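You operate a simulated robot arm through the tools that you are given. There is no shell and no other tool. Be economical: measure what you need, move in short steps, check, and stop when the job is done.

Carry out the task below with a simulated robot arm. There is one attempt and no reset: what you move stays moved.

TASK
Stack the pouch that says "socks" from the side table on top of the pouch marked "tops". Then fetch the juice glass and set it on the cream plate.
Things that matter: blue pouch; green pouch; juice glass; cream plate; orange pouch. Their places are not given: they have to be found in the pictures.

It is judged by the outcome, as a careful person would: the job done as asked, and still so three seconds after it is handed in. It fails if anything else is knocked over, pushed out of place, dropped, spilled or broken.

THE ROBOT
A 7-joint arm with a two-finger parallel gripper, fixed in place. Base frame: the origin is at the foot of the arm, x ahead of it, y to its left, z up; the work surface is at about z = 780. Lengths are in mm, angles in rad, forces in N, time in s.
With the tool pointing down near the work surface it reaches from about 300 to 700 mm from the base axis. Its first joint turns from -1.152 to 1.152 rad. Payload 1.57 kg.
Tool frame: the origin (TCP) lies between the finger pads and is the grasp point; the fingertips stand 30 mm ahead of it; z points along the fingers, y is the line along which they close. The gripper opens to 110 mm. The fingers are 24 mm wide and 12 mm thick; the gripper's body (48 by 112 mm) begins 78 mm behind the TCP.
Orientation is that of the tool frame in the base frame, as a unit quaternion [w, x, y, z]. With the fingers straight down and closing along the base's y, the tool's x points along the base's -x, its y along +y and its z along -z.

THE INTERFACE
- The arm moves only by the tool move_arm. Its argument "plan" is a list of rows, each a list of 6 numbers: the shift along the base's x, y, z in mm, then the turn, a rotation vector about the base's x, y, z in rad. In form: [[dx, dy, dz, ax, ay, az], ...]. A call has 1 to 20 rows; each row is the pose to reach, as a shift and turn from the pose commanded when the call began. "grip" is the closure in counts, from 0 (fully open) to 255 (shut), set as the call begins (left out, the last holds). A row lasts 0.2 s, in which the tool goes at most 50 mm and 0.15 rad; a call with a longer step from one row to the next is refused whole, and so is a gripper value outside its range. A pose out of reach is approached as far as the arm can. The call stops where the force on the tool passes 40 N (or 10 N more than at its start, if that is more) or the arm is blocked; 0.2 s more then pass. The fingers move at their own pace (about 108 mm/s each) and stop on an object; they squeeze with about 42 N. The grip force told is the motor's: it shows also when the fingers shut on nothing. Time passes only in rows, and 0.2 s behind the last, so rows that repeat a pose let the fingers close. It gives the time, the measured TCP pose, the force on the tool (base axes), the opening and the grip force at its end, in the units of the frame above (readings bear some noise), and new pictures: "show" is both (left out), scene, wrist or none.
- Cameras (640 x 400 px; columns grow to the right, rows downward): "scene" is fixed at [176.6, -386.3, 1393.5]; the picture's right is [0.74, -0.67, 0.00], its down [-0.41, -0.45, -0.79] and it looks along [0.53, 0.58, -0.61] (base axes); focal length 358 px, centre (320, 200). "wrist" rides on the gripper at [-36, 0, -80] in the tool frame; the picture's right is [0.00, -1.00, 0.00], its down [0.97, 0.00, -0.24] and it looks along [0.24, 0.00, 0.97] (tool axes); focal length 218 px, centre (320, 200).
- pixel_to_xyz(camera, pixels): for up to 12 pixels [column, row] of the newest picture of that camera ("zoom" is the newest enlarged one), the place [x, y, z] in the base frame of the surface seen there, good to about 2 mm, but the place of the scene camera against the robot may be out by one fixed shift of up to 18 mm in any direction. No time passes.
- zoom(camera, box): a new picture of the part [left, top, right, bottom] of that camera's present view, enlarged. No time passes.
- close_job(): hands the job in; it is judged then, once.

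Work in short steps. Measure before you move; look again where a grasp or a placing could have gone wrong, and mend it. You have 80 turns and 120 pictures in all, the two below and enlarged ones among them. Open the gripper and draw the arm clear of the work before you hand the job in, unless the task says otherwise; then end with one line.

The tools are called after "Request:" as a command line: name --pt "numbers of a row" for each row, then --argument value for the rest, lists and objects as JSON in quotes. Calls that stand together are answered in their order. move_arm: Moves the arm, as the interface text tells. Its arguments: {"type":"object","properties":{"plan":{"type":"array","items":{"type":"array","items":{"type":"number"}}},"grip":{"type":"number"},"show":{"type":"string","enum":["both","scene","wrist","none"]}},"required":["plan"]} The other tools are called the same way: pixel_to_xyz (camera, pixels) gives the place of the surface under pixels of a picture; zoom (camera, box) takes an enlarged picture of a part of a camera's view; close_job () hands the job in.

At the start:

```text
t: 0.0
tcp_pos: [426.3, -19.7, 1030.4]
tcp_rot: [0.0, 0.0, 1.0, 0.0]
ft_force: [1.5, -0.8, 0.7]
finger_gap: 110.0
finger_force: 0.0
```

scene: 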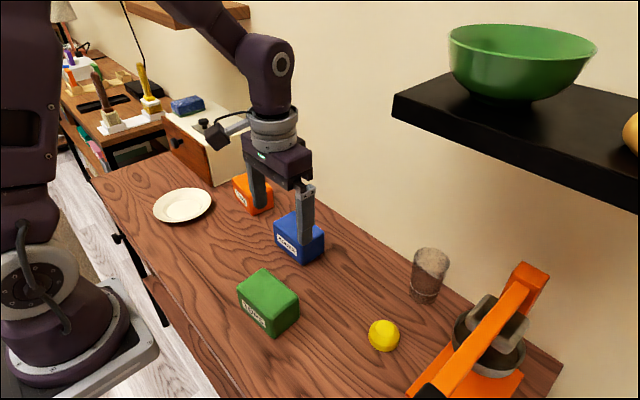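
wrist: 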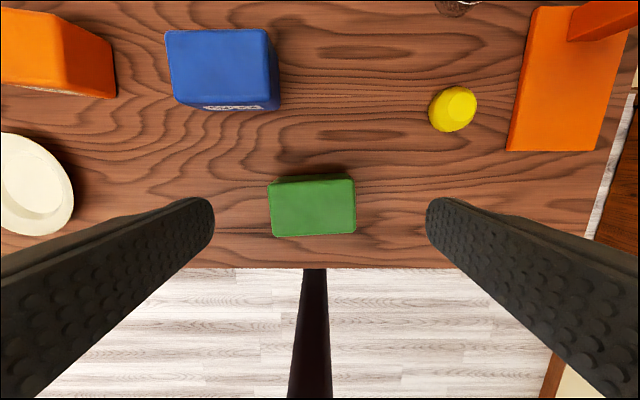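

I'll enlarge the pouches to read their labels, including the blue one on the side table near (187,104).

Request:
zoom --camera "scene" --box '[220, 160, 340, 340]'

Request:
zoom --camera "scene" --box '[140, 80, 240, 190]'

Request:
pixel_to_xyz --camera "scene" --pixels '[[187, 104], [200, 100], [182, 205], [430, 255], [425, 297], [268, 290], [302, 240], [250, 190], [384, 335], [215, 150]]'

```text
2.22 times, centred on (280, 250) of scene
```

zoom: 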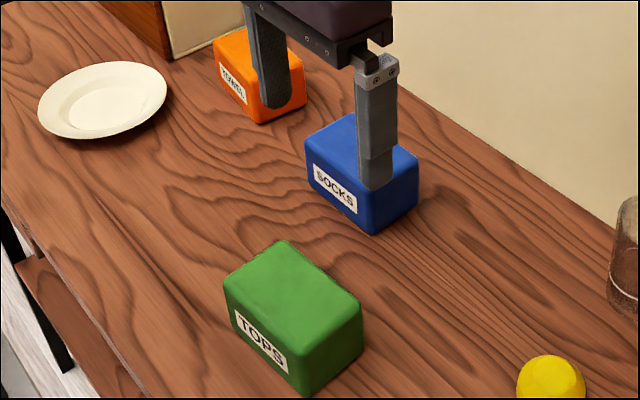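

```text
3.64 times, centred on (190, 135) of scene
```

zoom: 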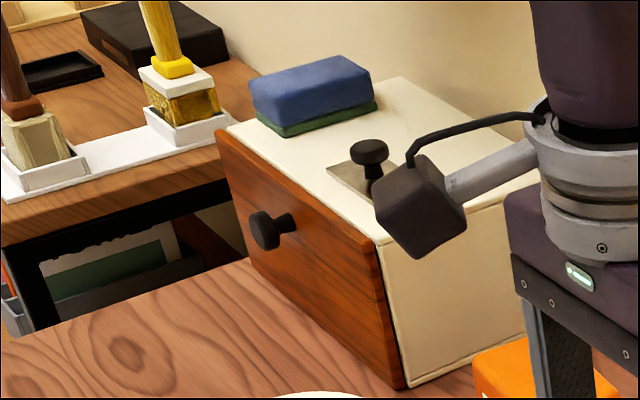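

```text
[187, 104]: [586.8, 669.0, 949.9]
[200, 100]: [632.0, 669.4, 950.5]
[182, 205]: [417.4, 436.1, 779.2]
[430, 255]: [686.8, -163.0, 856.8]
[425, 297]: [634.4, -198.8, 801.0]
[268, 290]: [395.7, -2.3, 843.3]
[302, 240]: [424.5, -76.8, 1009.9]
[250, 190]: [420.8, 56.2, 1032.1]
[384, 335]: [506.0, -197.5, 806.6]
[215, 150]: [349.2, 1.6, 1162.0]
```

"SOCKS" is on the blue pouch and "TOPS" on the green one. Next I'll look closely at the glass and measure the pouches from the wrist camera.

Request:
zoom --camera "scene" --box '[380, 230, 480, 320]'

Request:
pixel_to_xyz --camera "wrist" --pixels '[[170, 35], [262, 33], [268, 95], [180, 98], [218, 65], [275, 188], [350, 183], [352, 230], [275, 233], [313, 208], [40, 185], [455, 5]]'

Request:
pixel_to_xyz --camera "scene" --pixels '[[414, 262], [449, 262], [430, 248], [430, 262], [424, 302], [412, 294], [438, 297], [240, 287], [264, 271], [297, 297], [272, 316], [182, 190]]'

```text
4.44 times, centred on (430, 275) of scene
```

zoom: 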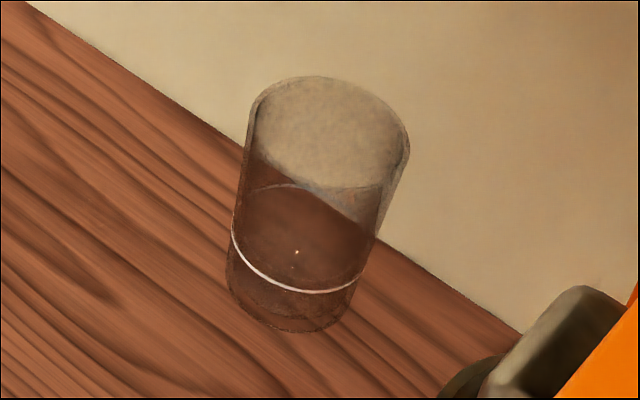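

```text
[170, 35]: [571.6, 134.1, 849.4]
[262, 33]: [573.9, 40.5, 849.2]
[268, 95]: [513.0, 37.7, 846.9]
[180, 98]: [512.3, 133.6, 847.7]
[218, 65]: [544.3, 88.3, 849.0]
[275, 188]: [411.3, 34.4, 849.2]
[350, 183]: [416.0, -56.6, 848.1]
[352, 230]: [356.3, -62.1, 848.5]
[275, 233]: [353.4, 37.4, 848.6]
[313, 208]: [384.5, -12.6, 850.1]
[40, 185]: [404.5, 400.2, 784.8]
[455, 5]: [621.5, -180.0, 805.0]
```

```text
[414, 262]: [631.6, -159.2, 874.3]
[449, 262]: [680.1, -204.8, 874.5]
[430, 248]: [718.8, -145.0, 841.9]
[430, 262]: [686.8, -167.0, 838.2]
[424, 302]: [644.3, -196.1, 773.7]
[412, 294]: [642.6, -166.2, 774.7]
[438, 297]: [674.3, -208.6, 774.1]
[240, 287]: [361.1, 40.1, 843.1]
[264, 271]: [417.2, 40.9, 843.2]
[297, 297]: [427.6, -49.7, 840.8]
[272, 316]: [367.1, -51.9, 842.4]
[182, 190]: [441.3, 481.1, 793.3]
```

The wrist camera puts the blue pouch's centre at about (543,87), top at z 849, 62 mm wide in x. Green's centre is (384,-12). I'll move above blue and turn the tool 90° to grip it across x, and also check where the shelf is.

Request:
move_arm --pt "10 10 0 0 0 0.144" --pt "21 19 0 0 0 0.288" --pt "32 29 0 0 0 0.432" --pt "42 39 0 0 0 0.576" --pt "53 48 0 0 0 0.72" --pt "64 58 0 0 0 0.864" --pt "74 68 0 0 0 1.008" --pt "85 78 0 0 0 1.152" --pt "96 87 0 0 0 1.296" --pt "106 97 0 0 0 1.44" --pt "116.7 106.7 0 0 0 1.585" --pt "116.7 106.7 -40 0 0 1.585" --pt "116.7 106.7 -80 0 0 1.585" --pt "116.7 106.7 -80 0 0 1.585" --grip 0

Request:
pixel_to_xyz --camera "scene" --pixels '[[394, 96], [470, 75], [630, 210], [540, 160], [394, 118], [500, 400], [525, 270]]'

```text
t: 3.0
tcp_pos: [544.2, 85.6, 949.7]
tcp_rot: [0.0, 0.712, -0.702, 0.001]
ft_force: [-0.3, 0.7, -0.7]
finger_gap: 109.9
finger_force: 0.0
```

scene: 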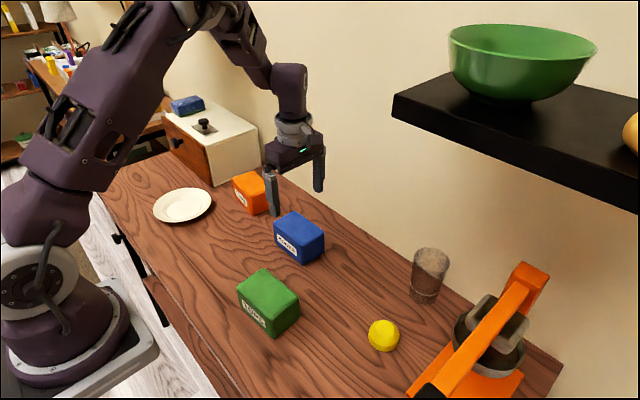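
wrist: 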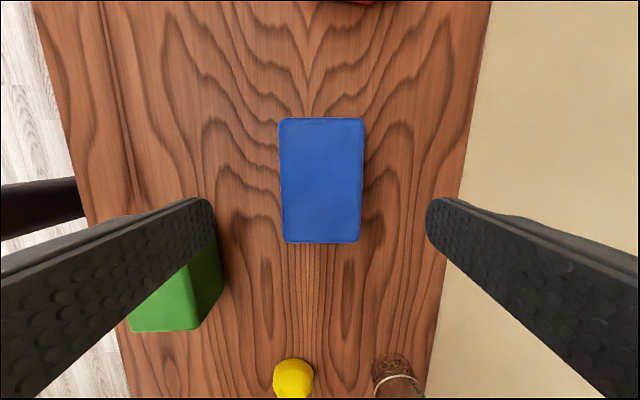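

```text
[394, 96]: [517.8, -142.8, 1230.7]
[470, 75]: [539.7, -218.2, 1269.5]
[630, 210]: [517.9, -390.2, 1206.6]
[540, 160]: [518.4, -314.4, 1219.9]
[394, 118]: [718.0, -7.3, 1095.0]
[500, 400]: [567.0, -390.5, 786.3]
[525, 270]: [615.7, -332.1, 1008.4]
```

Above the blue pouch; now I'll measure its edges from here.

Request:
pixel_to_xyz --camera "wrist" --pixels '[[283, 125], [361, 125], [289, 237], [357, 237], [322, 180], [250, 180], [395, 365]]'

```text
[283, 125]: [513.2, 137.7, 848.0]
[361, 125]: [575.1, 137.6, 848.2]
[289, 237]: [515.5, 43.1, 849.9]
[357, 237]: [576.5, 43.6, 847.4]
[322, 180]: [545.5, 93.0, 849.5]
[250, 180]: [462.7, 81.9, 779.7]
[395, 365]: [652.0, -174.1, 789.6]
```

Blue's centre is (545,90). I'll descend to z≈823 and close.

Request:
move_arm --pt "2 3 -30 0 0 0" --pt "2 3 -60 0 0 0" --pt "2 3 -90 0 0 0" --pt "2 3 -115 0 0 0" --pt "2 3 -127 0 0 0" --pt "2 3 -127 0 0 0" --show "none"

Request:
move_arm --pt "0 0 0 0 0 0" --pt "0 0 0 0 0 0" --pt "0 0 0 0 0 0" --pt "0 0 0 0 0 0" --grip 255

```text
t: 4.4
tcp_pos: [545.6, 88.3, 821.3]
tcp_rot: [-0.001, 0.712, -0.702, 0.0]
ft_force: [-0.2, -0.3, 0.1]
finger_gap: 109.9
finger_force: 0.2
```

```text
t: 5.4
tcp_pos: [545.9, 88.0, 822.0]
tcp_rot: [0.001, 0.712, -0.702, 0.0]
ft_force: [0.3, -0.1, 0.2]
finger_gap: 71.6
finger_force: 41.9
```

scene: 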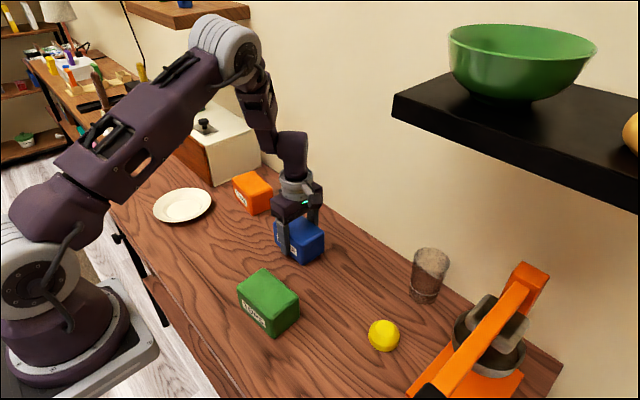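
wrist: 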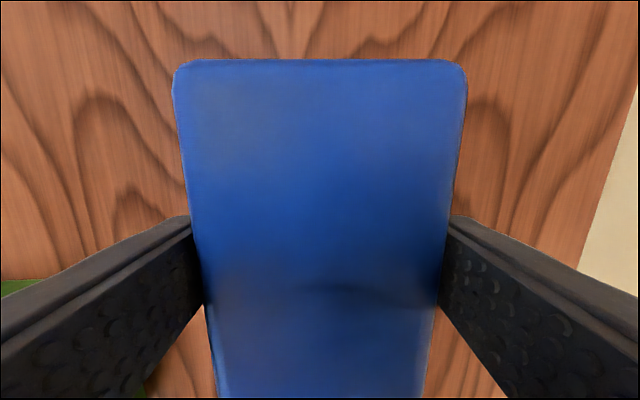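

Grip is firm at 71.6 mm. I'll lift straight up and carry it above the green pouch, stopping 15 mm short.

Request:
move_arm --pt "0 0 30 0 0 0" --pt "0 0 70 0 0 0" --pt "0 0 110 0 0 0" --pt "-32 -20 110 0 0 0" --pt "-64 -41 110 0 0 0.01" --pt "-96 -61 110 0 0 0.02" --pt "-128 -82 110 0 0 0.025" --pt "-160.5 -102.5 110 0 0 0.025" --pt "-160.5 -102.5 110 0 0 0.025" --pt "-160.5 -102.5 95 0 0 0.025" --pt "-160.5 -102.5 85 0 0 0.025" --pt "-160.5 -102.5 85 0 0 0.025"

```text
t: 8.0
tcp_pos: [385.0, -13.0, 907.0]
tcp_rot: [0.0, 0.721, -0.693, 0.0]
ft_force: [0.2, -0.7, 0.6]
finger_gap: 0.0
finger_force: 21.5
```

scene: 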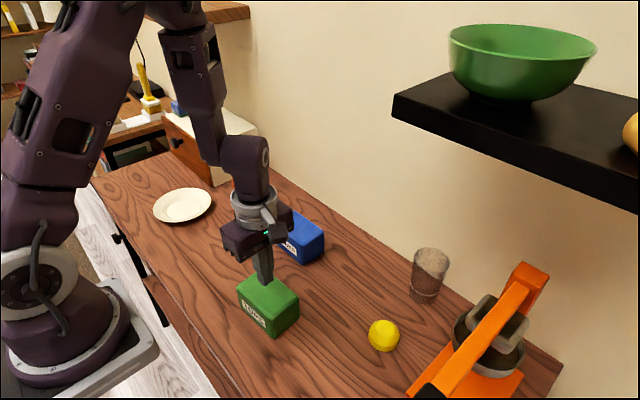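
wrist: 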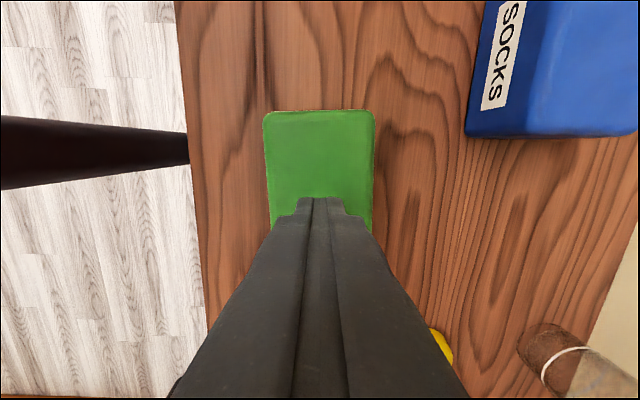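

The gripper shut on nothing, so blue slipped out during the lift; it's still upright near its original spot. I'll raise the arm, open, return above it and measure again.

Request:
move_arm --pt "0 0 30 0 0 0" --pt "30 20 43 0 0 0" --pt "64 41 43 0 0 -0.01" --pt "96 61 43 0 0 -0.02" --pt "128 82 43 0 0 -0.025" --pt "160.5 102.5 43 0 0 -0.025" --pt "160.5 102.5 43 0 0 -0.025" --pt "160.5 102.5 43 0 0 -0.025" --grip 0

Request:
zoom --camera "scene" --box '[220, 160, 340, 340]'

```text
t: 9.8
tcp_pos: [546.9, 92.6, 951.7]
tcp_rot: [0.0, 0.712, -0.702, 0.0]
ft_force: [0.3, 0.4, 0.2]
finger_gap: 110.0
finger_force: 0.1
```

scene: 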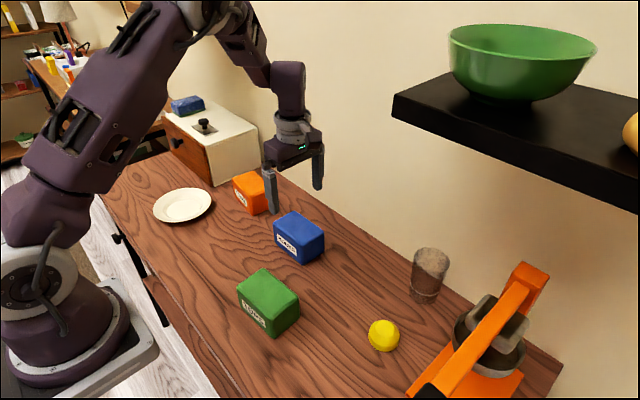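
wrist: 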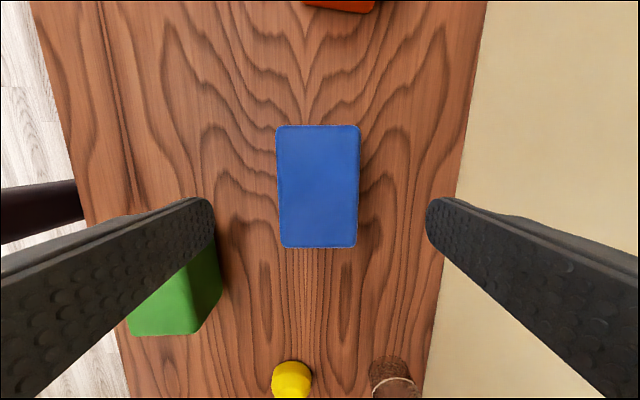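

```text
2.22 times, centred on (280, 250) of scene
```

zoom: 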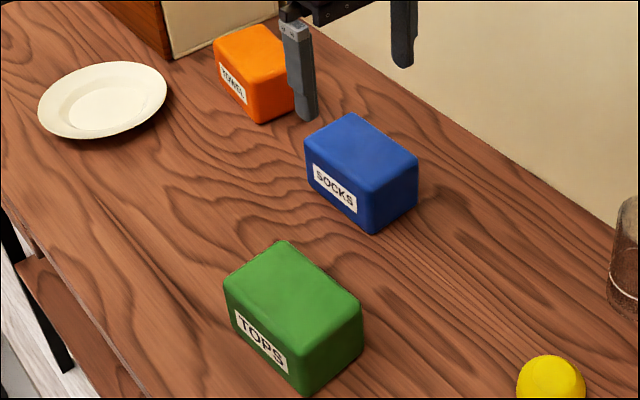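

Blue is upright and hasn't moved. I'll grip lower (z≈813), let it settle, then lift slowly.

Request:
pixel_to_xyz --camera "wrist" --pixels '[[281, 132], [357, 132], [285, 241], [353, 241]]'

Request:
move_arm --pt "-1 -1 -35 0 0 0" --pt "-1 -1 -70 0 0 0" --pt "-1 -1 -100 0 0 0" --pt "-1 -1 -125 0 0 0" --pt "-1 -1 -138 0 0 0" --pt "-1 -1 -138 0 0 0" --show "none"

Request:
move_arm --pt "0 0 0 0 0 0" --pt "0 0 0 0 0 0" --pt "0 0 0 0 0 0" --pt "0 0 0 0 0 0" --pt "0 0 0 0 0 0" --pt "0 0 0 0 0 0" --grip 255 --show "none"

Request:
move_arm --pt "0 0 2 0 0 0" --pt "0 0 4 0 0 0" --pt "0 0 7 0 0 0" --pt "0 0 10 0 0 0" --pt "0 0 15 0 0 0" --pt "0 0 20 0 0 0"

```text
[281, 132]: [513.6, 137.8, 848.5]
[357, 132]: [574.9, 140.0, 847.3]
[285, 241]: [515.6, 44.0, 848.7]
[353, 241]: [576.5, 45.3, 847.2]
```

```text
t: 11.2
tcp_pos: [546.3, 88.9, 814.4]
tcp_rot: [0.001, 0.712, -0.702, 0.0]
ft_force: [0.2, -0.4, -0.3]
finger_gap: 110.2
finger_force: 0.1
```

```text
t: 12.6
tcp_pos: [545.5, 90.7, 815.2]
tcp_rot: [0.0, 0.712, -0.702, 0.0]
ft_force: [-0.1, -0.4, 0.2]
finger_gap: 71.7
finger_force: 41.9
```

```text
t: 14.0
tcp_pos: [544.6, 89.0, 832.6]
tcp_rot: [0.0, 0.712, -0.702, 0.0]
ft_force: [-0.1, 0.5, -2.5]
finger_gap: 71.8
finger_force: 41.8
```

scene: 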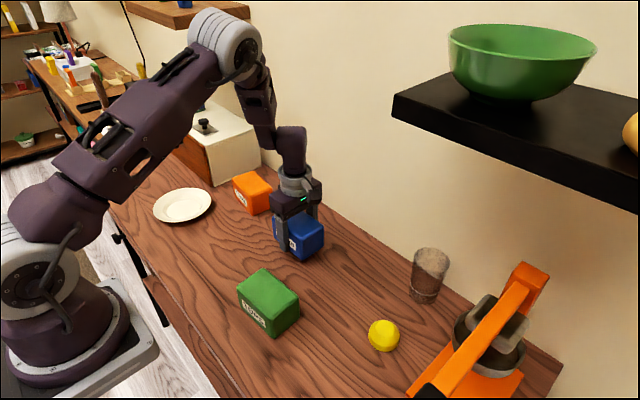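
wrist: 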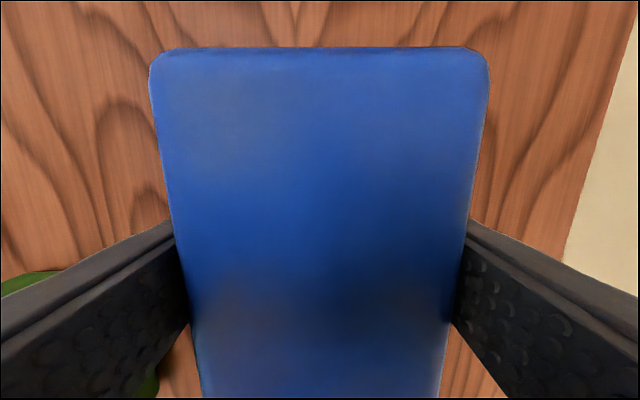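

It held: the load reads -2.5 N at gap 71.8. I'll lift further and carry it gently to above the green pouch.

Request:
move_arm --pt "0 0 8 0 0 0" --pt "0 0 20 0 0 0" --pt "0 0 35 0 0 0" --pt "0 0 50 0 0 0" --pt "0 0 65 0 0 0" --pt "0 0 75 0 0 0" --pt "-10 -6 80 0 0 0" --pt "-25 -16 80 0 0 0" --pt "-45 -29 80 0 0 0.01" --pt "-65 -42 80 0 0 0.01" --pt "-85 -55 80 0 0 0.02" --pt "-105 -68 80 0 0 0.025" --pt "-125 -81 80 0 0 0.025" --pt "-145 -94 80 0 0 0.025" --pt "-155 -100 80 0 0 0.025" --pt "-160.5 -104 80 0 0 0.025" --pt "-160.5 -104 80 0 0 0.025"

```text
t: 17.6
tcp_pos: [383.1, -13.9, 912.8]
tcp_rot: [0.0, 0.72, -0.694, 0.001]
ft_force: [-0.6, -0.4, -2.3]
finger_gap: 71.7
finger_force: 42.3
```

scene: 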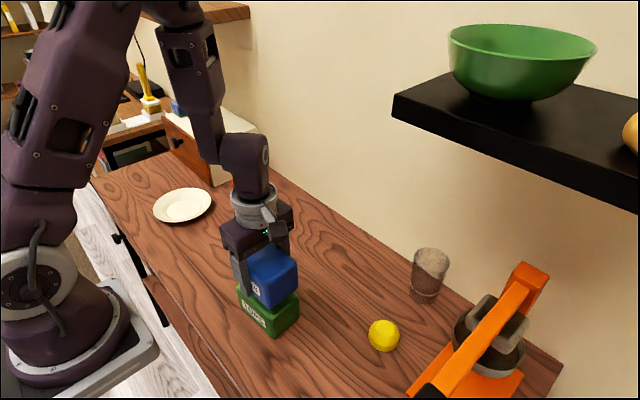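
wrist: 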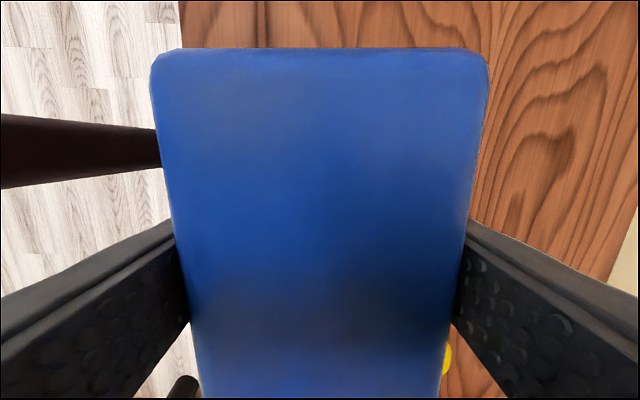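

It's aligned over green, so I'll lower it slowly until it touches.

Request:
move_arm --pt "0 0 -8 0 0 0" --pt "0 0 -16 0 0 0" --pt "0 0 -22 0 0 0" --pt "0 0 -26 0 0 0" --pt "0 0 -28 0 0 0" --pt "0 0 -30 0 0 0" --pt "0 0 -30 0 0 0"

Request:
zoom --camera "scene" --box '[220, 220, 320, 350]'

```text
t: 18.9
tcp_pos: [382.4, -16.4, 884.8]
tcp_rot: [0.0, 0.722, -0.692, 0.001]
ft_force: [-3.8, 2.1, 17.2]
finger_gap: 71.8
finger_force: 41.8
stopped in row 6: the force on the tool passed its limit (the readings are from after the stop); the commanded pose is now the measured one
```

scene: 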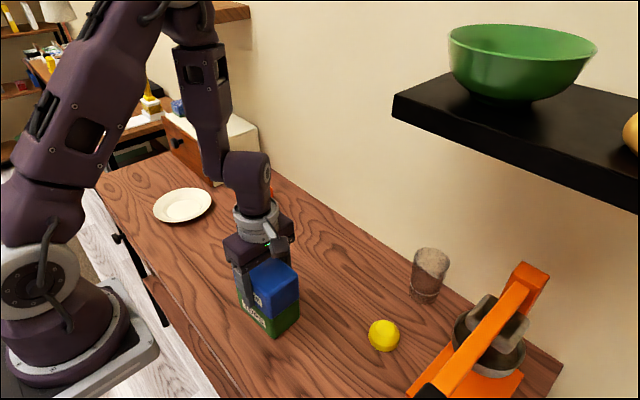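
wrist: 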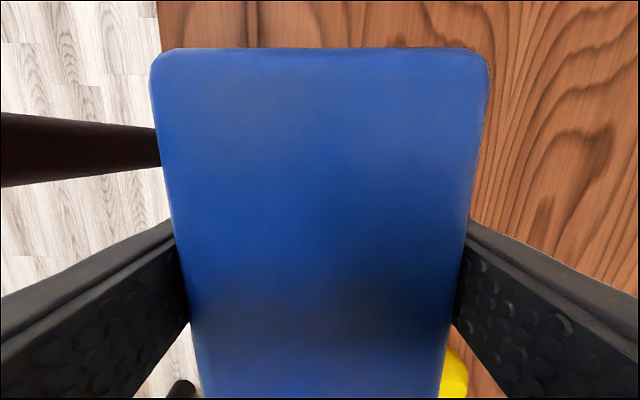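

```text
3.08 times, centred on (270, 285) of scene
```

zoom: 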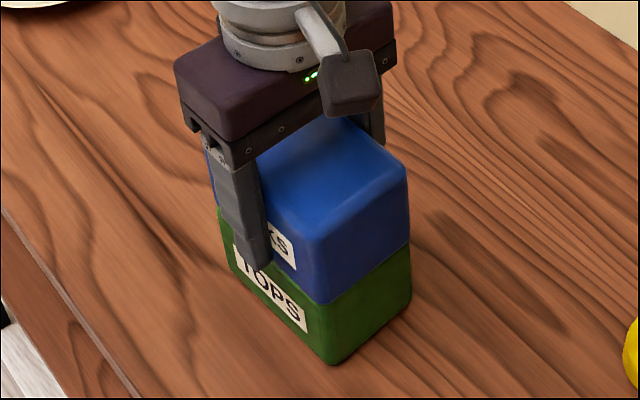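

It's resting squarely on green. I'll release and rise straight up.

Request:
move_arm --pt "0 0 0 0 0 0" --pt "0 0 0 0 0 0" --pt "0 0 0 0 0 0" --pt "0 0 30 0 0 0" --pt "0 0 70 0 0 0" --pt "0 0 110 0 0 0" --pt "0 0 150 0 0 0" --pt "0 0 150 0 0 0" --grip 0

Request:
zoom --camera "scene" --box '[220, 220, 320, 350]'

Request:
pixel_to_xyz --camera "scene" --pixels '[[394, 96], [430, 80], [460, 90], [394, 118], [620, 90], [525, 275], [545, 270], [410, 395], [520, 345], [420, 392], [470, 320]]'

```text
t: 20.7
tcp_pos: [382.5, -15.3, 1032.4]
tcp_rot: [-0.001, 0.721, -0.693, 0.001]
ft_force: [0.0, -0.4, -0.1]
finger_gap: 110.0
finger_force: 0.2
```

scene: 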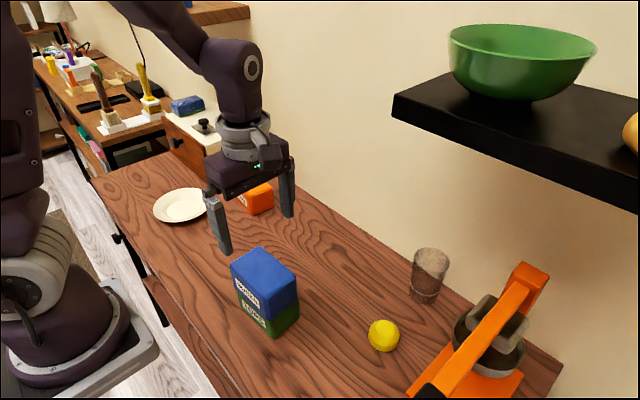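
wrist: 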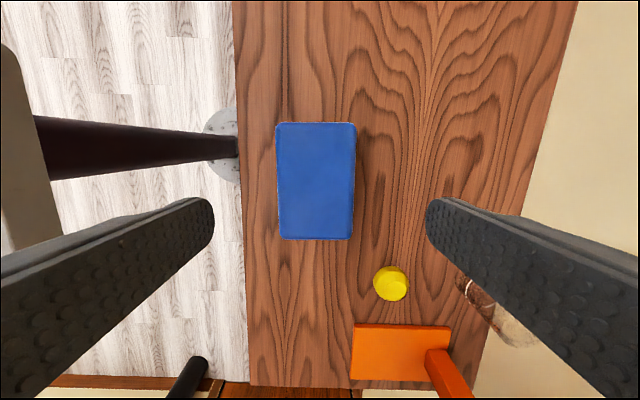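

```text
3.08 times, centred on (270, 285) of scene
```

zoom: 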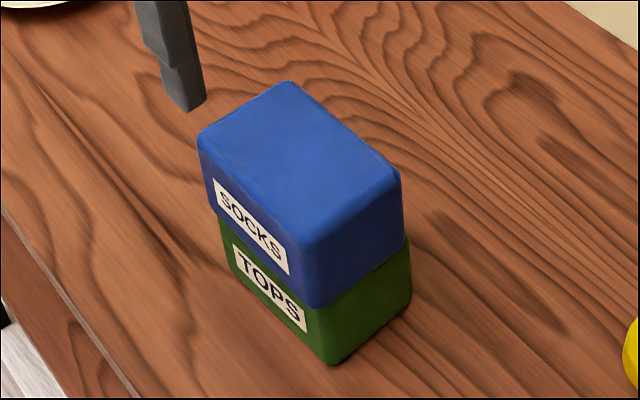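

```text
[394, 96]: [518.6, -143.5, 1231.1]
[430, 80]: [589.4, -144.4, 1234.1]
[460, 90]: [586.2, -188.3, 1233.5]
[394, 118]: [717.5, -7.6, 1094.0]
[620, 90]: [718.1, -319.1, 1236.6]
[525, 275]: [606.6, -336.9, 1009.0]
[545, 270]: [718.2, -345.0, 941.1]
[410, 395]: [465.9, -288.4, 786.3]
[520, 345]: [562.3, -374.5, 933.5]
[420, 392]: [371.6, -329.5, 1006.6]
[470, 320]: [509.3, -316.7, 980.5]
```

The stack is good. The glass at about (650,-190) sits under the shelf (x>510, y<-150, z≈1200), so I'll come in with the tool tilted forward. First I'll swing the yaw toward the glass at a safe height.

Request:
move_arm --pt "0 -5 5 0 0 -0.146" --pt "0 -12 10 0 0 -0.292" --pt "0 -20 15 0 0 -0.438" --pt "0 -28 20 0 0 -0.584" --pt "0 -36 20 0 0 -0.73" --pt "2 -44 20 0 0 -0.876" --pt "4 -52 20 0 0 -1.022" --pt "6 -60 20 0 0 -1.168" --pt "8 -68 20 0 0 -1.314" --pt "10 -76 20 0 0 -1.46" --pt "12 -84 20 0 0 -1.606" --pt "14 -92 20 0 0 -1.752" --pt "18 -100 20 0 0 -1.894" --pt "18 -100 20 0 0 -1.894"

```text
t: 23.7
tcp_pos: [401.6, -116.2, 1055.5]
tcp_rot: [0.0, 0.143, 0.99, -0.001]
ft_force: [0.7, -0.7, -0.3]
finger_gap: 110.2
finger_force: 0.0
```

scene: 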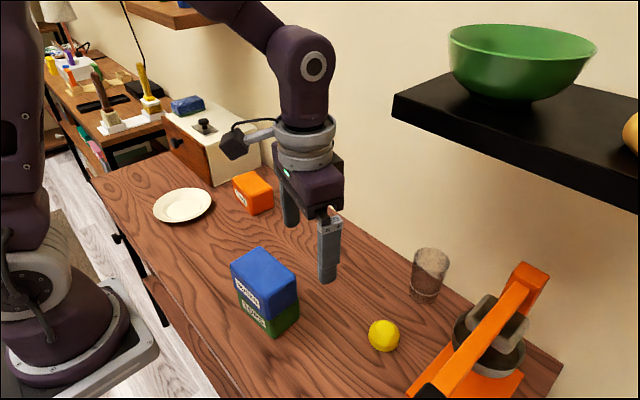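
wrist: 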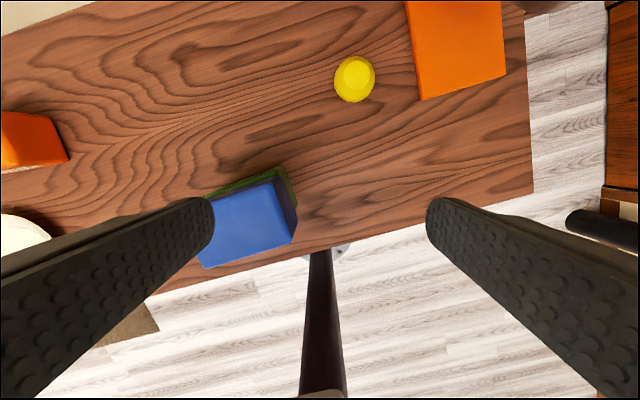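

Clear view. Now I'll tilt the tool forward by about 1.05 rad while moving to roughly (520,-152,955), still short of the shelf and well above the stack.

Request:
move_arm --pt "16 -5 0 -0.0367 -0.1258 0" --pt "32 -9 -5 -0.0733 -0.2515 0" --pt "48 -14 -15 -0.11 -0.3773 0" --pt "64 -18 -30 -0.1466 -0.503 0" --pt "80 -23 -45 -0.1833 -0.6288 0" --pt "96 -28 -65 -0.22 -0.7545 0" --pt "110 -32 -85 -0.2566 -0.8803 0" --pt "118 -35 -100 -0.2933 -1.005 0" --pt "118 -35 -100 -0.2933 -1.005 0"

```text
t: 25.7
tcp_pos: [519.8, -151.5, 952.9]
tcp_rot: [0.493, 0.123, 0.858, -0.072]
ft_force: [-0.1, -0.3, 1.0]
finger_gap: 110.1
finger_force: 0.0
```

scene: 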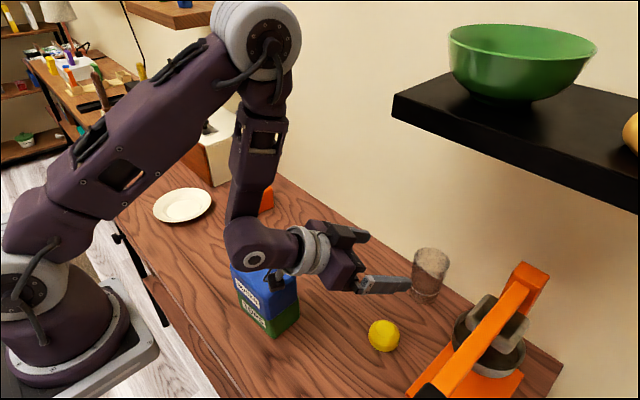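
wrist: 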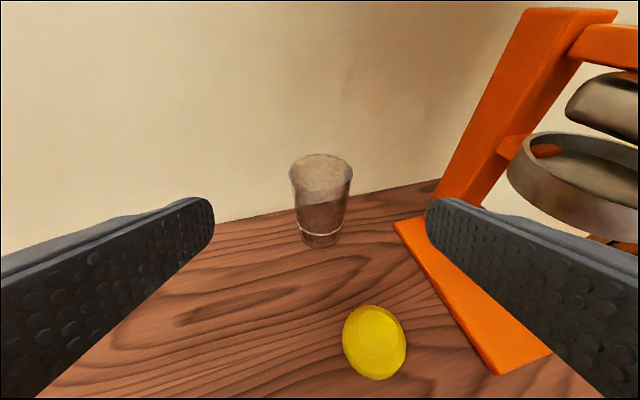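

The glass is in view with its rim at (290–353, 165) and base near (320,240). I'll measure it.

Request:
zoom --camera "wrist" --box '[270, 140, 370, 260]'

Request:
pixel_to_xyz --camera "wrist" --pixels '[[291, 175], [351, 175], [296, 200], [347, 200], [302, 238], [340, 238], [320, 246], [320, 225], [320, 190], [320, 155], [373, 340], [322, 210]]'

```text
3.33 times, centred on (320, 200) of wrist
```

zoom: 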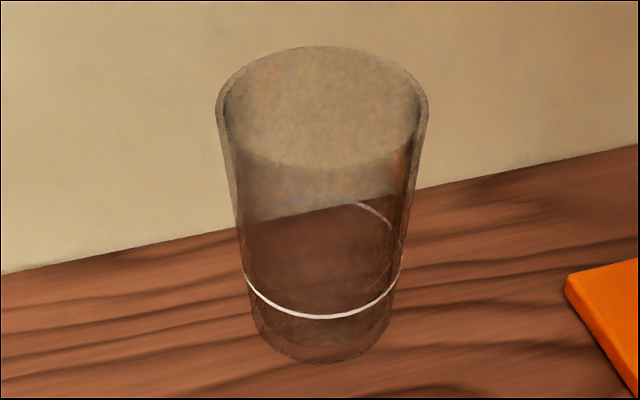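

```text
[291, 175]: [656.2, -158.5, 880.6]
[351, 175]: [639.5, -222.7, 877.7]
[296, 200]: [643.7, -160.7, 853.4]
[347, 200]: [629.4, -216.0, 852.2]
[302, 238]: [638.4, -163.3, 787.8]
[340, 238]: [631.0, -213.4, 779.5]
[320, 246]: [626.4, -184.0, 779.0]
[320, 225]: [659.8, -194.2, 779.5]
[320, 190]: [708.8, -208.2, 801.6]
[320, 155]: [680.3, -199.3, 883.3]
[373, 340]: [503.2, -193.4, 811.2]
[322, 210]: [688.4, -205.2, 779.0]
```

The glass's centre is about (649,-190.5), rim 66 mm across at z≈880, base about 50 mm, and it's empty. I'll ease the tilt to about 45° so the wrist stays well above the stack, and go to a pre-grasp 100 mm back along the tool axis.

Request:
move_arm --pt "10 -3 5 0.0367 0.1258 0" --pt "25 -8 -5 0.0733 0.2515 0" --pt "40 -13 -20 0.0733 0.2515 0" --pt "52 -16 -35 0.0733 0.2515 0" --pt "62 -19 -48 0.0733 0.2515 0" --pt "62 -19 -48 0.0733 0.2515 0"

```text
t: 27.1
tcp_pos: [582.2, -170.5, 904.9]
tcp_rot: [0.378, 0.13, 0.915, -0.054]
ft_force: [0.6, -0.5, 0.7]
finger_gap: 110.2
finger_force: 0.0
```

scene: 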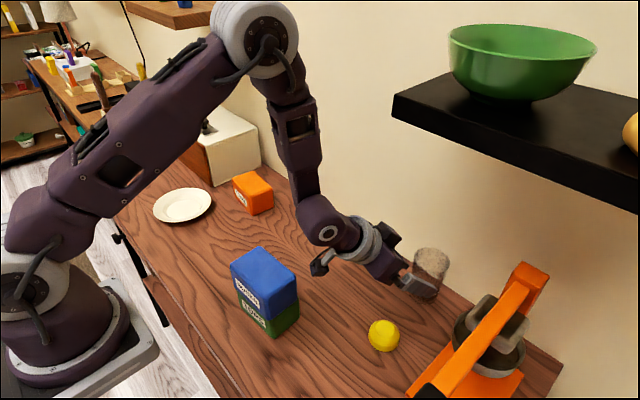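
wrist: 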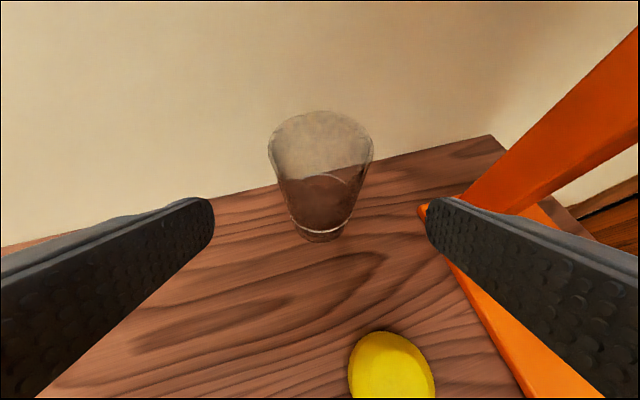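

The glass is centred between the fingers (column 320), so I'll advance along the tool axis to straddle it.

Request:
move_arm --pt "17 -5 -18 0 0 0" --pt "34 -10 -36 0 0 0" --pt "50 -15 -53 0 0 0" --pt "60 -18 -63 0 0 0" --pt "67 -20 -70 0 0 0" --pt "67 -20 -70 0 0 0"

```text
t: 28.5
tcp_pos: [647.8, -190.5, 836.2]
tcp_rot: [0.378, 0.131, 0.915, -0.055]
ft_force: [0.6, -0.1, 0.4]
finger_gap: 110.1
finger_force: 0.0
```

scene: 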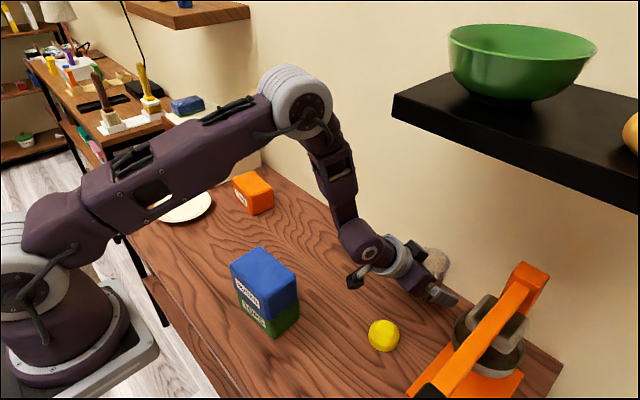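
wrist: 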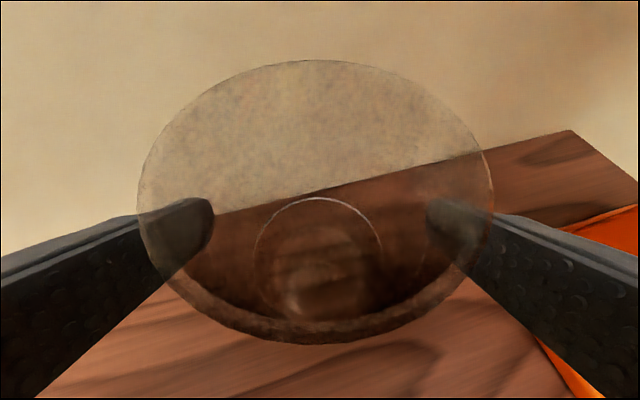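

The glass is between the pads, so I'll close the gripper.

Request:
move_arm --pt "0 0 0 0 0 0" --pt "0 0 0 0 0 0" --pt "0 0 0 0 0 0" --pt "0 0 0 0 0 0" --pt "0 0 0 0 0 0" --grip 255 --show "none"

Request:
move_arm --pt "0 0 2 0 0 0" --pt "0 0 4 0 0 0" --pt "0 0 8 0 0 0" --pt "0 0 12 0 0 0" --pt "0 0 16 0 0 0" --pt "0 0 20 0 0 0"

Request:
zoom --camera "scene" --box '[340, 220, 480, 320]'

```text
t: 29.7
tcp_pos: [648.0, -189.1, 836.2]
tcp_rot: [0.378, 0.131, 0.915, -0.054]
ft_force: [-0.2, 0.5, 0.0]
finger_gap: 60.6
finger_force: 41.8
```

```text
t: 31.1
tcp_pos: [648.6, -188.0, 857.3]
tcp_rot: [0.378, 0.13, 0.915, -0.055]
ft_force: [-0.2, -0.7, -2.2]
finger_gap: 60.5
finger_force: 42.2
```

scene: 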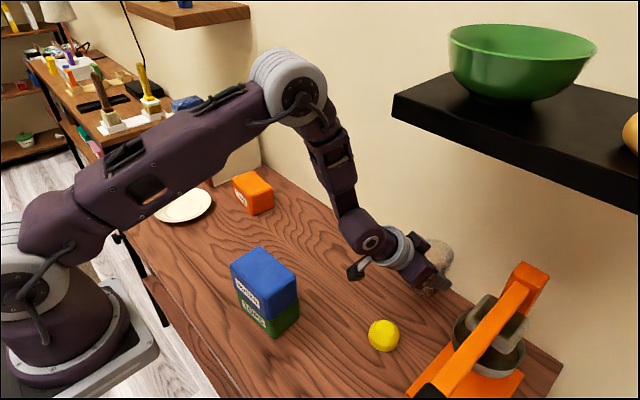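
wrist: 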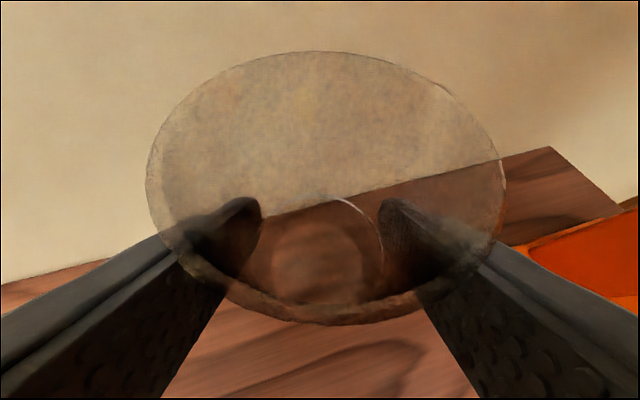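

```text
4.00 times, centred on (410, 270) of scene
```

zoom: 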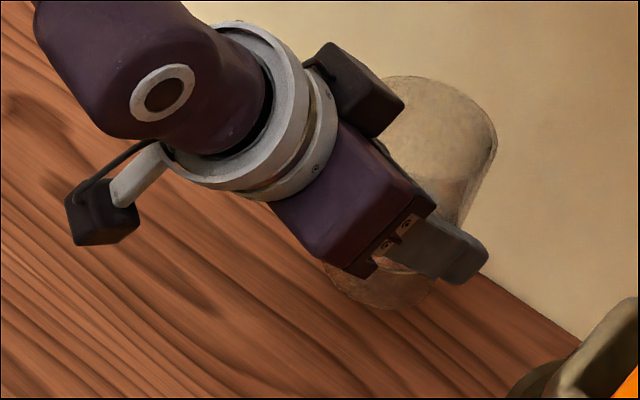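

The glass is held (gap 60.5, load -2.2 N). I'll raise it a little, back out from under the shelf, then rise to z≈1000.

Request:
move_arm --pt "0 0 10 0 0 0" --pt "0 0 22 0 0 0" --pt "-3 1 35 0 0 0" --pt "-12 4 45 0 0 0" --pt "-28 8 52 0 0 0" --pt "-46 14 60 0 0 0" --pt "-64 19 70 0 0 0" --pt "-82 24 82 0 0 0" --pt "-100 30 96 0 0 0" --pt "-118 35 112 0 0 0" --pt "-134 40 128 0 0 0" --pt "-144 43 138 0 0 0" --pt "-149 44.5 144 0 0 0" --pt "-149 44.5 144 0 0 0"

```text
t: 34.1
tcp_pos: [500.1, -143.9, 998.4]
tcp_rot: [0.378, 0.131, 0.915, -0.055]
ft_force: [-0.4, 0.8, -2.4]
finger_gap: 60.3
finger_force: 42.6
```

scene: 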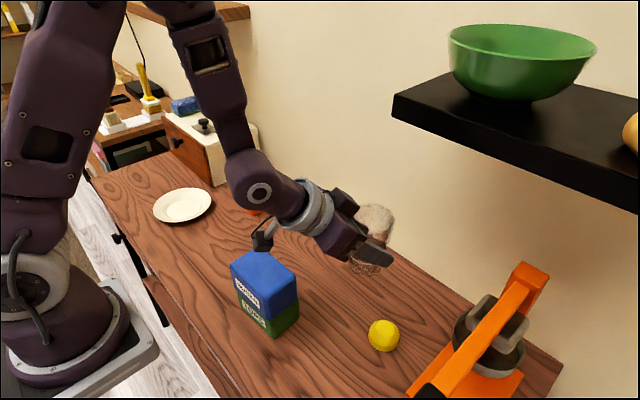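
wrist: 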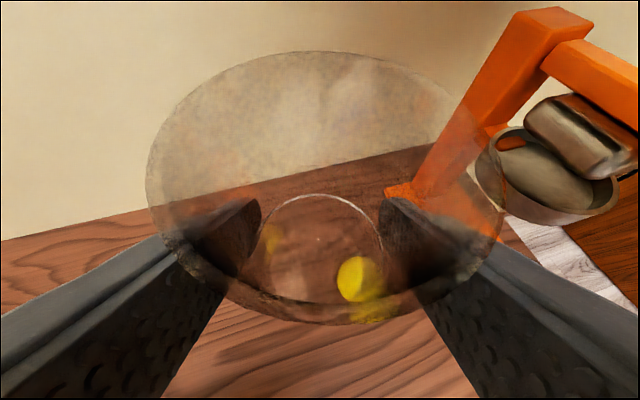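

The plate is fully visible. I'll measure it along with the cabinet and orange pouch beside it.

Request:
pixel_to_xyz --camera "scene" --pixels '[[154, 208], [211, 198], [185, 189], [179, 222], [182, 204], [170, 206], [196, 202], [165, 117], [214, 150], [177, 143], [212, 186], [251, 240]]'

Request:
zoom --camera "scene" --box '[130, 160, 230, 240]'

```text
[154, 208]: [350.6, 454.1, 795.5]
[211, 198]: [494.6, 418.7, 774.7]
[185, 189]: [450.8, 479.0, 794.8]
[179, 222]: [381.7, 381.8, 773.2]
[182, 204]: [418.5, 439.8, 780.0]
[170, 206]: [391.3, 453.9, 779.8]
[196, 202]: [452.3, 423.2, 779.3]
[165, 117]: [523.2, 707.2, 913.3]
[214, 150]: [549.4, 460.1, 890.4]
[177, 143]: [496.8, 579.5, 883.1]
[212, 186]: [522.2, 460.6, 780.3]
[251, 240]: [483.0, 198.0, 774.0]
```

```text
5.00 times, centred on (180, 200) of scene
```

zoom: 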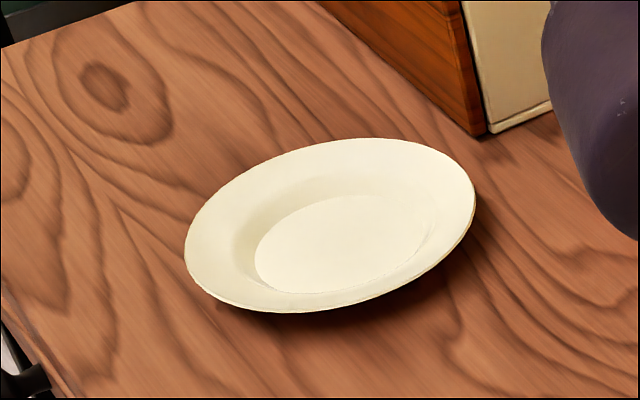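

I'll pin down the plate centre using points on its rim and flat floor.

Request:
pixel_to_xyz --camera "zoom" --pixels '[[188, 255], [471, 195], [370, 141], [270, 306], [250, 175], [410, 275], [450, 160], [205, 285], [257, 260], [430, 205], [370, 198], [310, 291]]'

```text
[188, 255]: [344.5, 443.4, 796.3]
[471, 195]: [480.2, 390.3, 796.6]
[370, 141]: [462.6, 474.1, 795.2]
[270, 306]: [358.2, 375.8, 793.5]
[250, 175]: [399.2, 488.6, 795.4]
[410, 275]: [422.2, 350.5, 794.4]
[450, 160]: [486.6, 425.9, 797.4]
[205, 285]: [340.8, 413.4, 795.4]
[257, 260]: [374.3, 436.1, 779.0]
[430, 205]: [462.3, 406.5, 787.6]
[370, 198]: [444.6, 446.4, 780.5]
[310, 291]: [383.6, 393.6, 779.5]
```

Corrected for the scene camera's shift, the plate centre is about (403,413) with its floor at z≈786. Before swinging I'll check the upper-left wall shelf's position against the elbow.

Request:
pixel_to_xyz --camera "scene" --pixels '[[140, 12], [180, 26], [240, 18], [249, 15], [150, 10], [165, 17], [135, 60], [255, 208]]'

```text
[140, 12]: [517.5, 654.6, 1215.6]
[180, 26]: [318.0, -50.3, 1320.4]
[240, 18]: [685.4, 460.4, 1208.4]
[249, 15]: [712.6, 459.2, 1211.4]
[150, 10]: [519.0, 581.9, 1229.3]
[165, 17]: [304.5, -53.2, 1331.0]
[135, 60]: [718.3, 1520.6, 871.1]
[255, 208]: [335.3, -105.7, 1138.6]
```

That shelf (x>515, y>460) is clear of the path. I'll swing the glass over the plate at z≈1000, keeping it upright.

Request:
move_arm --pt "4.3 15 0 0 0 0.03" --pt "12.2 39.9 0 0 0 0.08" --pt "22.1 74.2 0 0 0 0.1476" --pt "29.7 109.4 0 0 0 0.2152" --pt "35 145.3 0 0 0 0.2828" --pt "37.8 181.7 0 0 0 0.3504" --pt "38.1 218.4 0 0 0 0.418" --pt "35.9 255.4 0 0 0 0.4856" --pt "31.2 292.5 0 0 0 0.5532" --pt "23.8 329.3 0 0 0 0.6208" --pt "13.9 365.9 0 0 0 0.6884" --pt "1.5 401.9 0 0 0 0.756" --pt "-13.6 437.2 0 0 0 0.8236" --pt "-31.9 471.1 0 0 0 0.8912" --pt "-52.5 503.9 0 0 0 0.9588" --pt "-76.3 534.7 0 0 0 1.0264" --pt "-89.5 549.9 0 0 0 1.0614" --pt "-97 558.9 0 0 0 1.0816" --pt "-97 558.9 0 0 0 1.0816"

```text
t: 38.1
tcp_pos: [402.7, 415.2, 999.9]
tcp_rot: [0.352, -0.359, 0.852, 0.148]
ft_force: [-0.6, -0.4, -2.9]
finger_gap: 60.8
finger_force: 41.6
```

scene: 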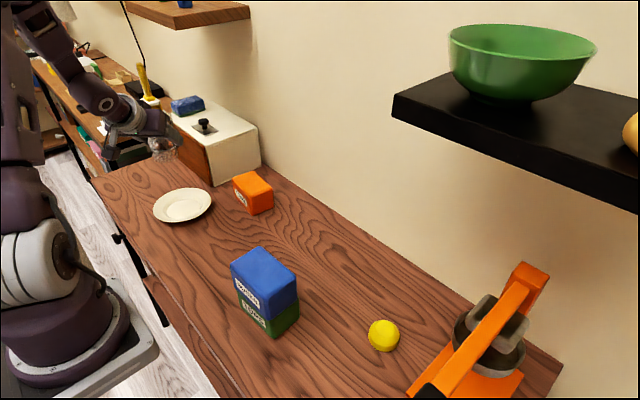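
wrist: 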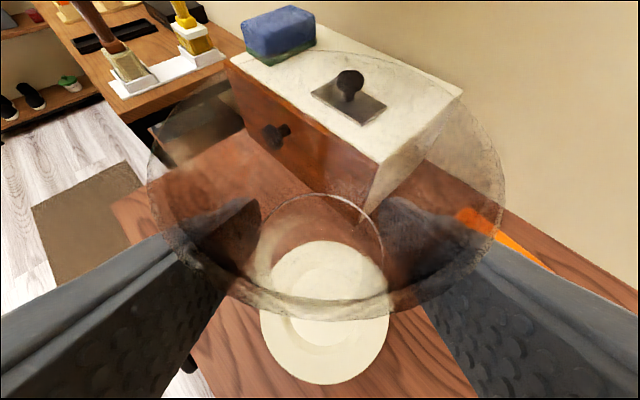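

The plate is below, visible at (325,310). I'll check its rim from the wrist camera and descend partway.

Request:
pixel_to_xyz --camera "wrist" --pixels '[[325, 381], [386, 330], [265, 335], [366, 368], [285, 368], [325, 340]]'

Request:
move_arm --pt "0 0 -15 0 0 0" --pt "0 0 -40 0 0 0" --pt "0 0 -65 0 0 0" --pt "0 0 -90 0 0 0" --pt "0 0 -105 0 0 0" --pt "0 0 -110 0 0 0" --pt "0 0 -110 0 0 0"

```text
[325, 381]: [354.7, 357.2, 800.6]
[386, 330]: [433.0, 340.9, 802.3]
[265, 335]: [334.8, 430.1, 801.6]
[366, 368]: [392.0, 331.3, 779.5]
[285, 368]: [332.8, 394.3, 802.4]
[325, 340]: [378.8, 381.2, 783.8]
```

```text
t: 39.7
tcp_pos: [402.4, 414.4, 888.6]
tcp_rot: [0.353, -0.359, 0.852, 0.147]
ft_force: [0.9, -0.8, -1.8]
finger_gap: 60.8
finger_force: 42.2
```

scene: 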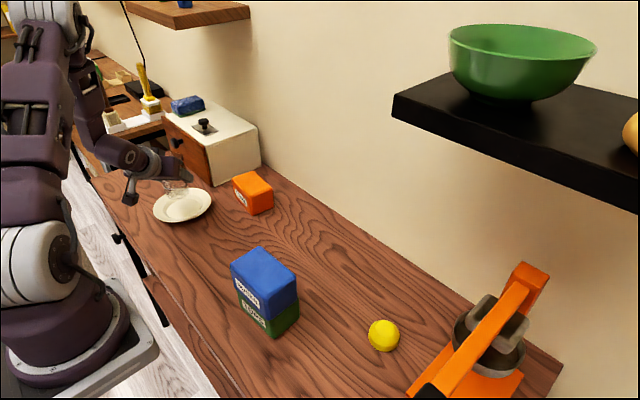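
wrist: 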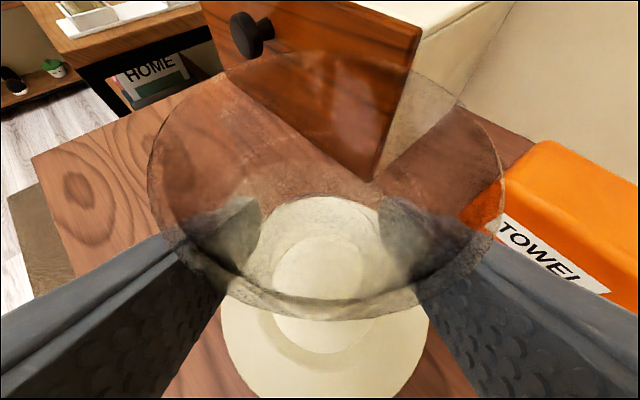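

From the wrist camera the plate centre refines to about (406,409.5). I'll correct by a few mm and lower to just above its floor.

Request:
move_arm --pt "1 -2 -8 0 0 0" --pt "3 -4 -18 0 0 0" --pt "3 -4 -28 0 0 0" --pt "3 -4 -36 0 0 0" --pt "3 -4 -40 0 0 0" --pt "3 -4 -40 0 0 0"

Request:
zoom --camera "scene" --box '[120, 140, 230, 230]'

```text
t: 41.1
tcp_pos: [404.6, 410.2, 848.7]
tcp_rot: [0.352, -0.359, 0.851, 0.148]
ft_force: [0.6, 0.3, -2.4]
finger_gap: 60.7
finger_force: 42.2
```

scene: 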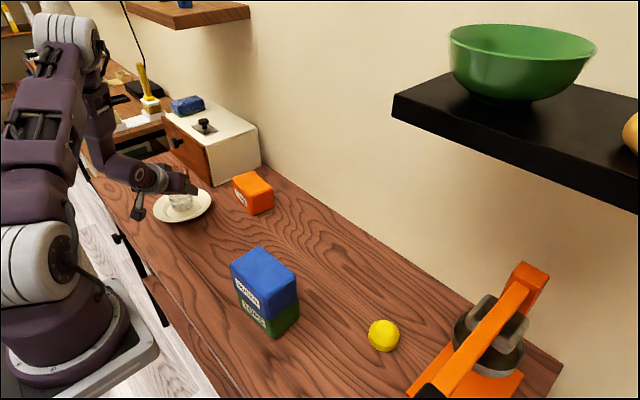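
wrist: 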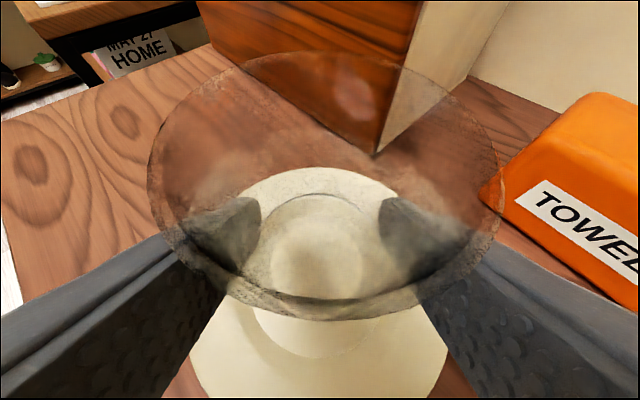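

```text
4.44 times, centred on (175, 185) of scene
```

zoom: 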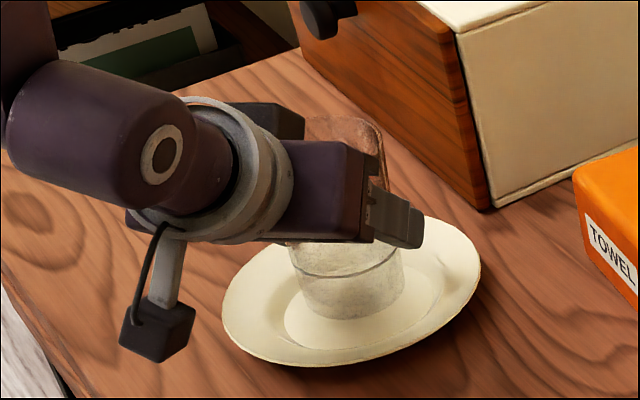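

The glass is upright a few mm above the plate's floor. I'll lower it in 1 mm steps until it touches.

Request:
move_arm --pt "0 0 -1.5 0 0 0" --pt "0 0 -3 0 0 0" --pt "0 0 -4 0 0 0" --pt "0 0 -5 0 0 0" --pt "0 0 -6 0 0 0" --pt "0 0 -6 0 0 0" --show "none"

```text
t: 42.5
tcp_pos: [406.9, 408.5, 844.8]
tcp_rot: [0.352, -0.359, 0.852, 0.148]
ft_force: [-0.4, -0.3, -1.5]
finger_gap: 60.6
finger_force: 42.0
```

Request:
move_arm --pt "0 0 -1 0 0 0" --pt "0 0 -1.5 0 0 0" --pt "0 0 -2 0 0 0" --show "none"

```text
t: 43.3
tcp_pos: [405.6, 410.2, 841.7]
tcp_rot: [0.353, -0.359, 0.852, 0.147]
ft_force: [-0.7, 0.4, -1.7]
finger_gap: 60.7
finger_force: 41.5
```

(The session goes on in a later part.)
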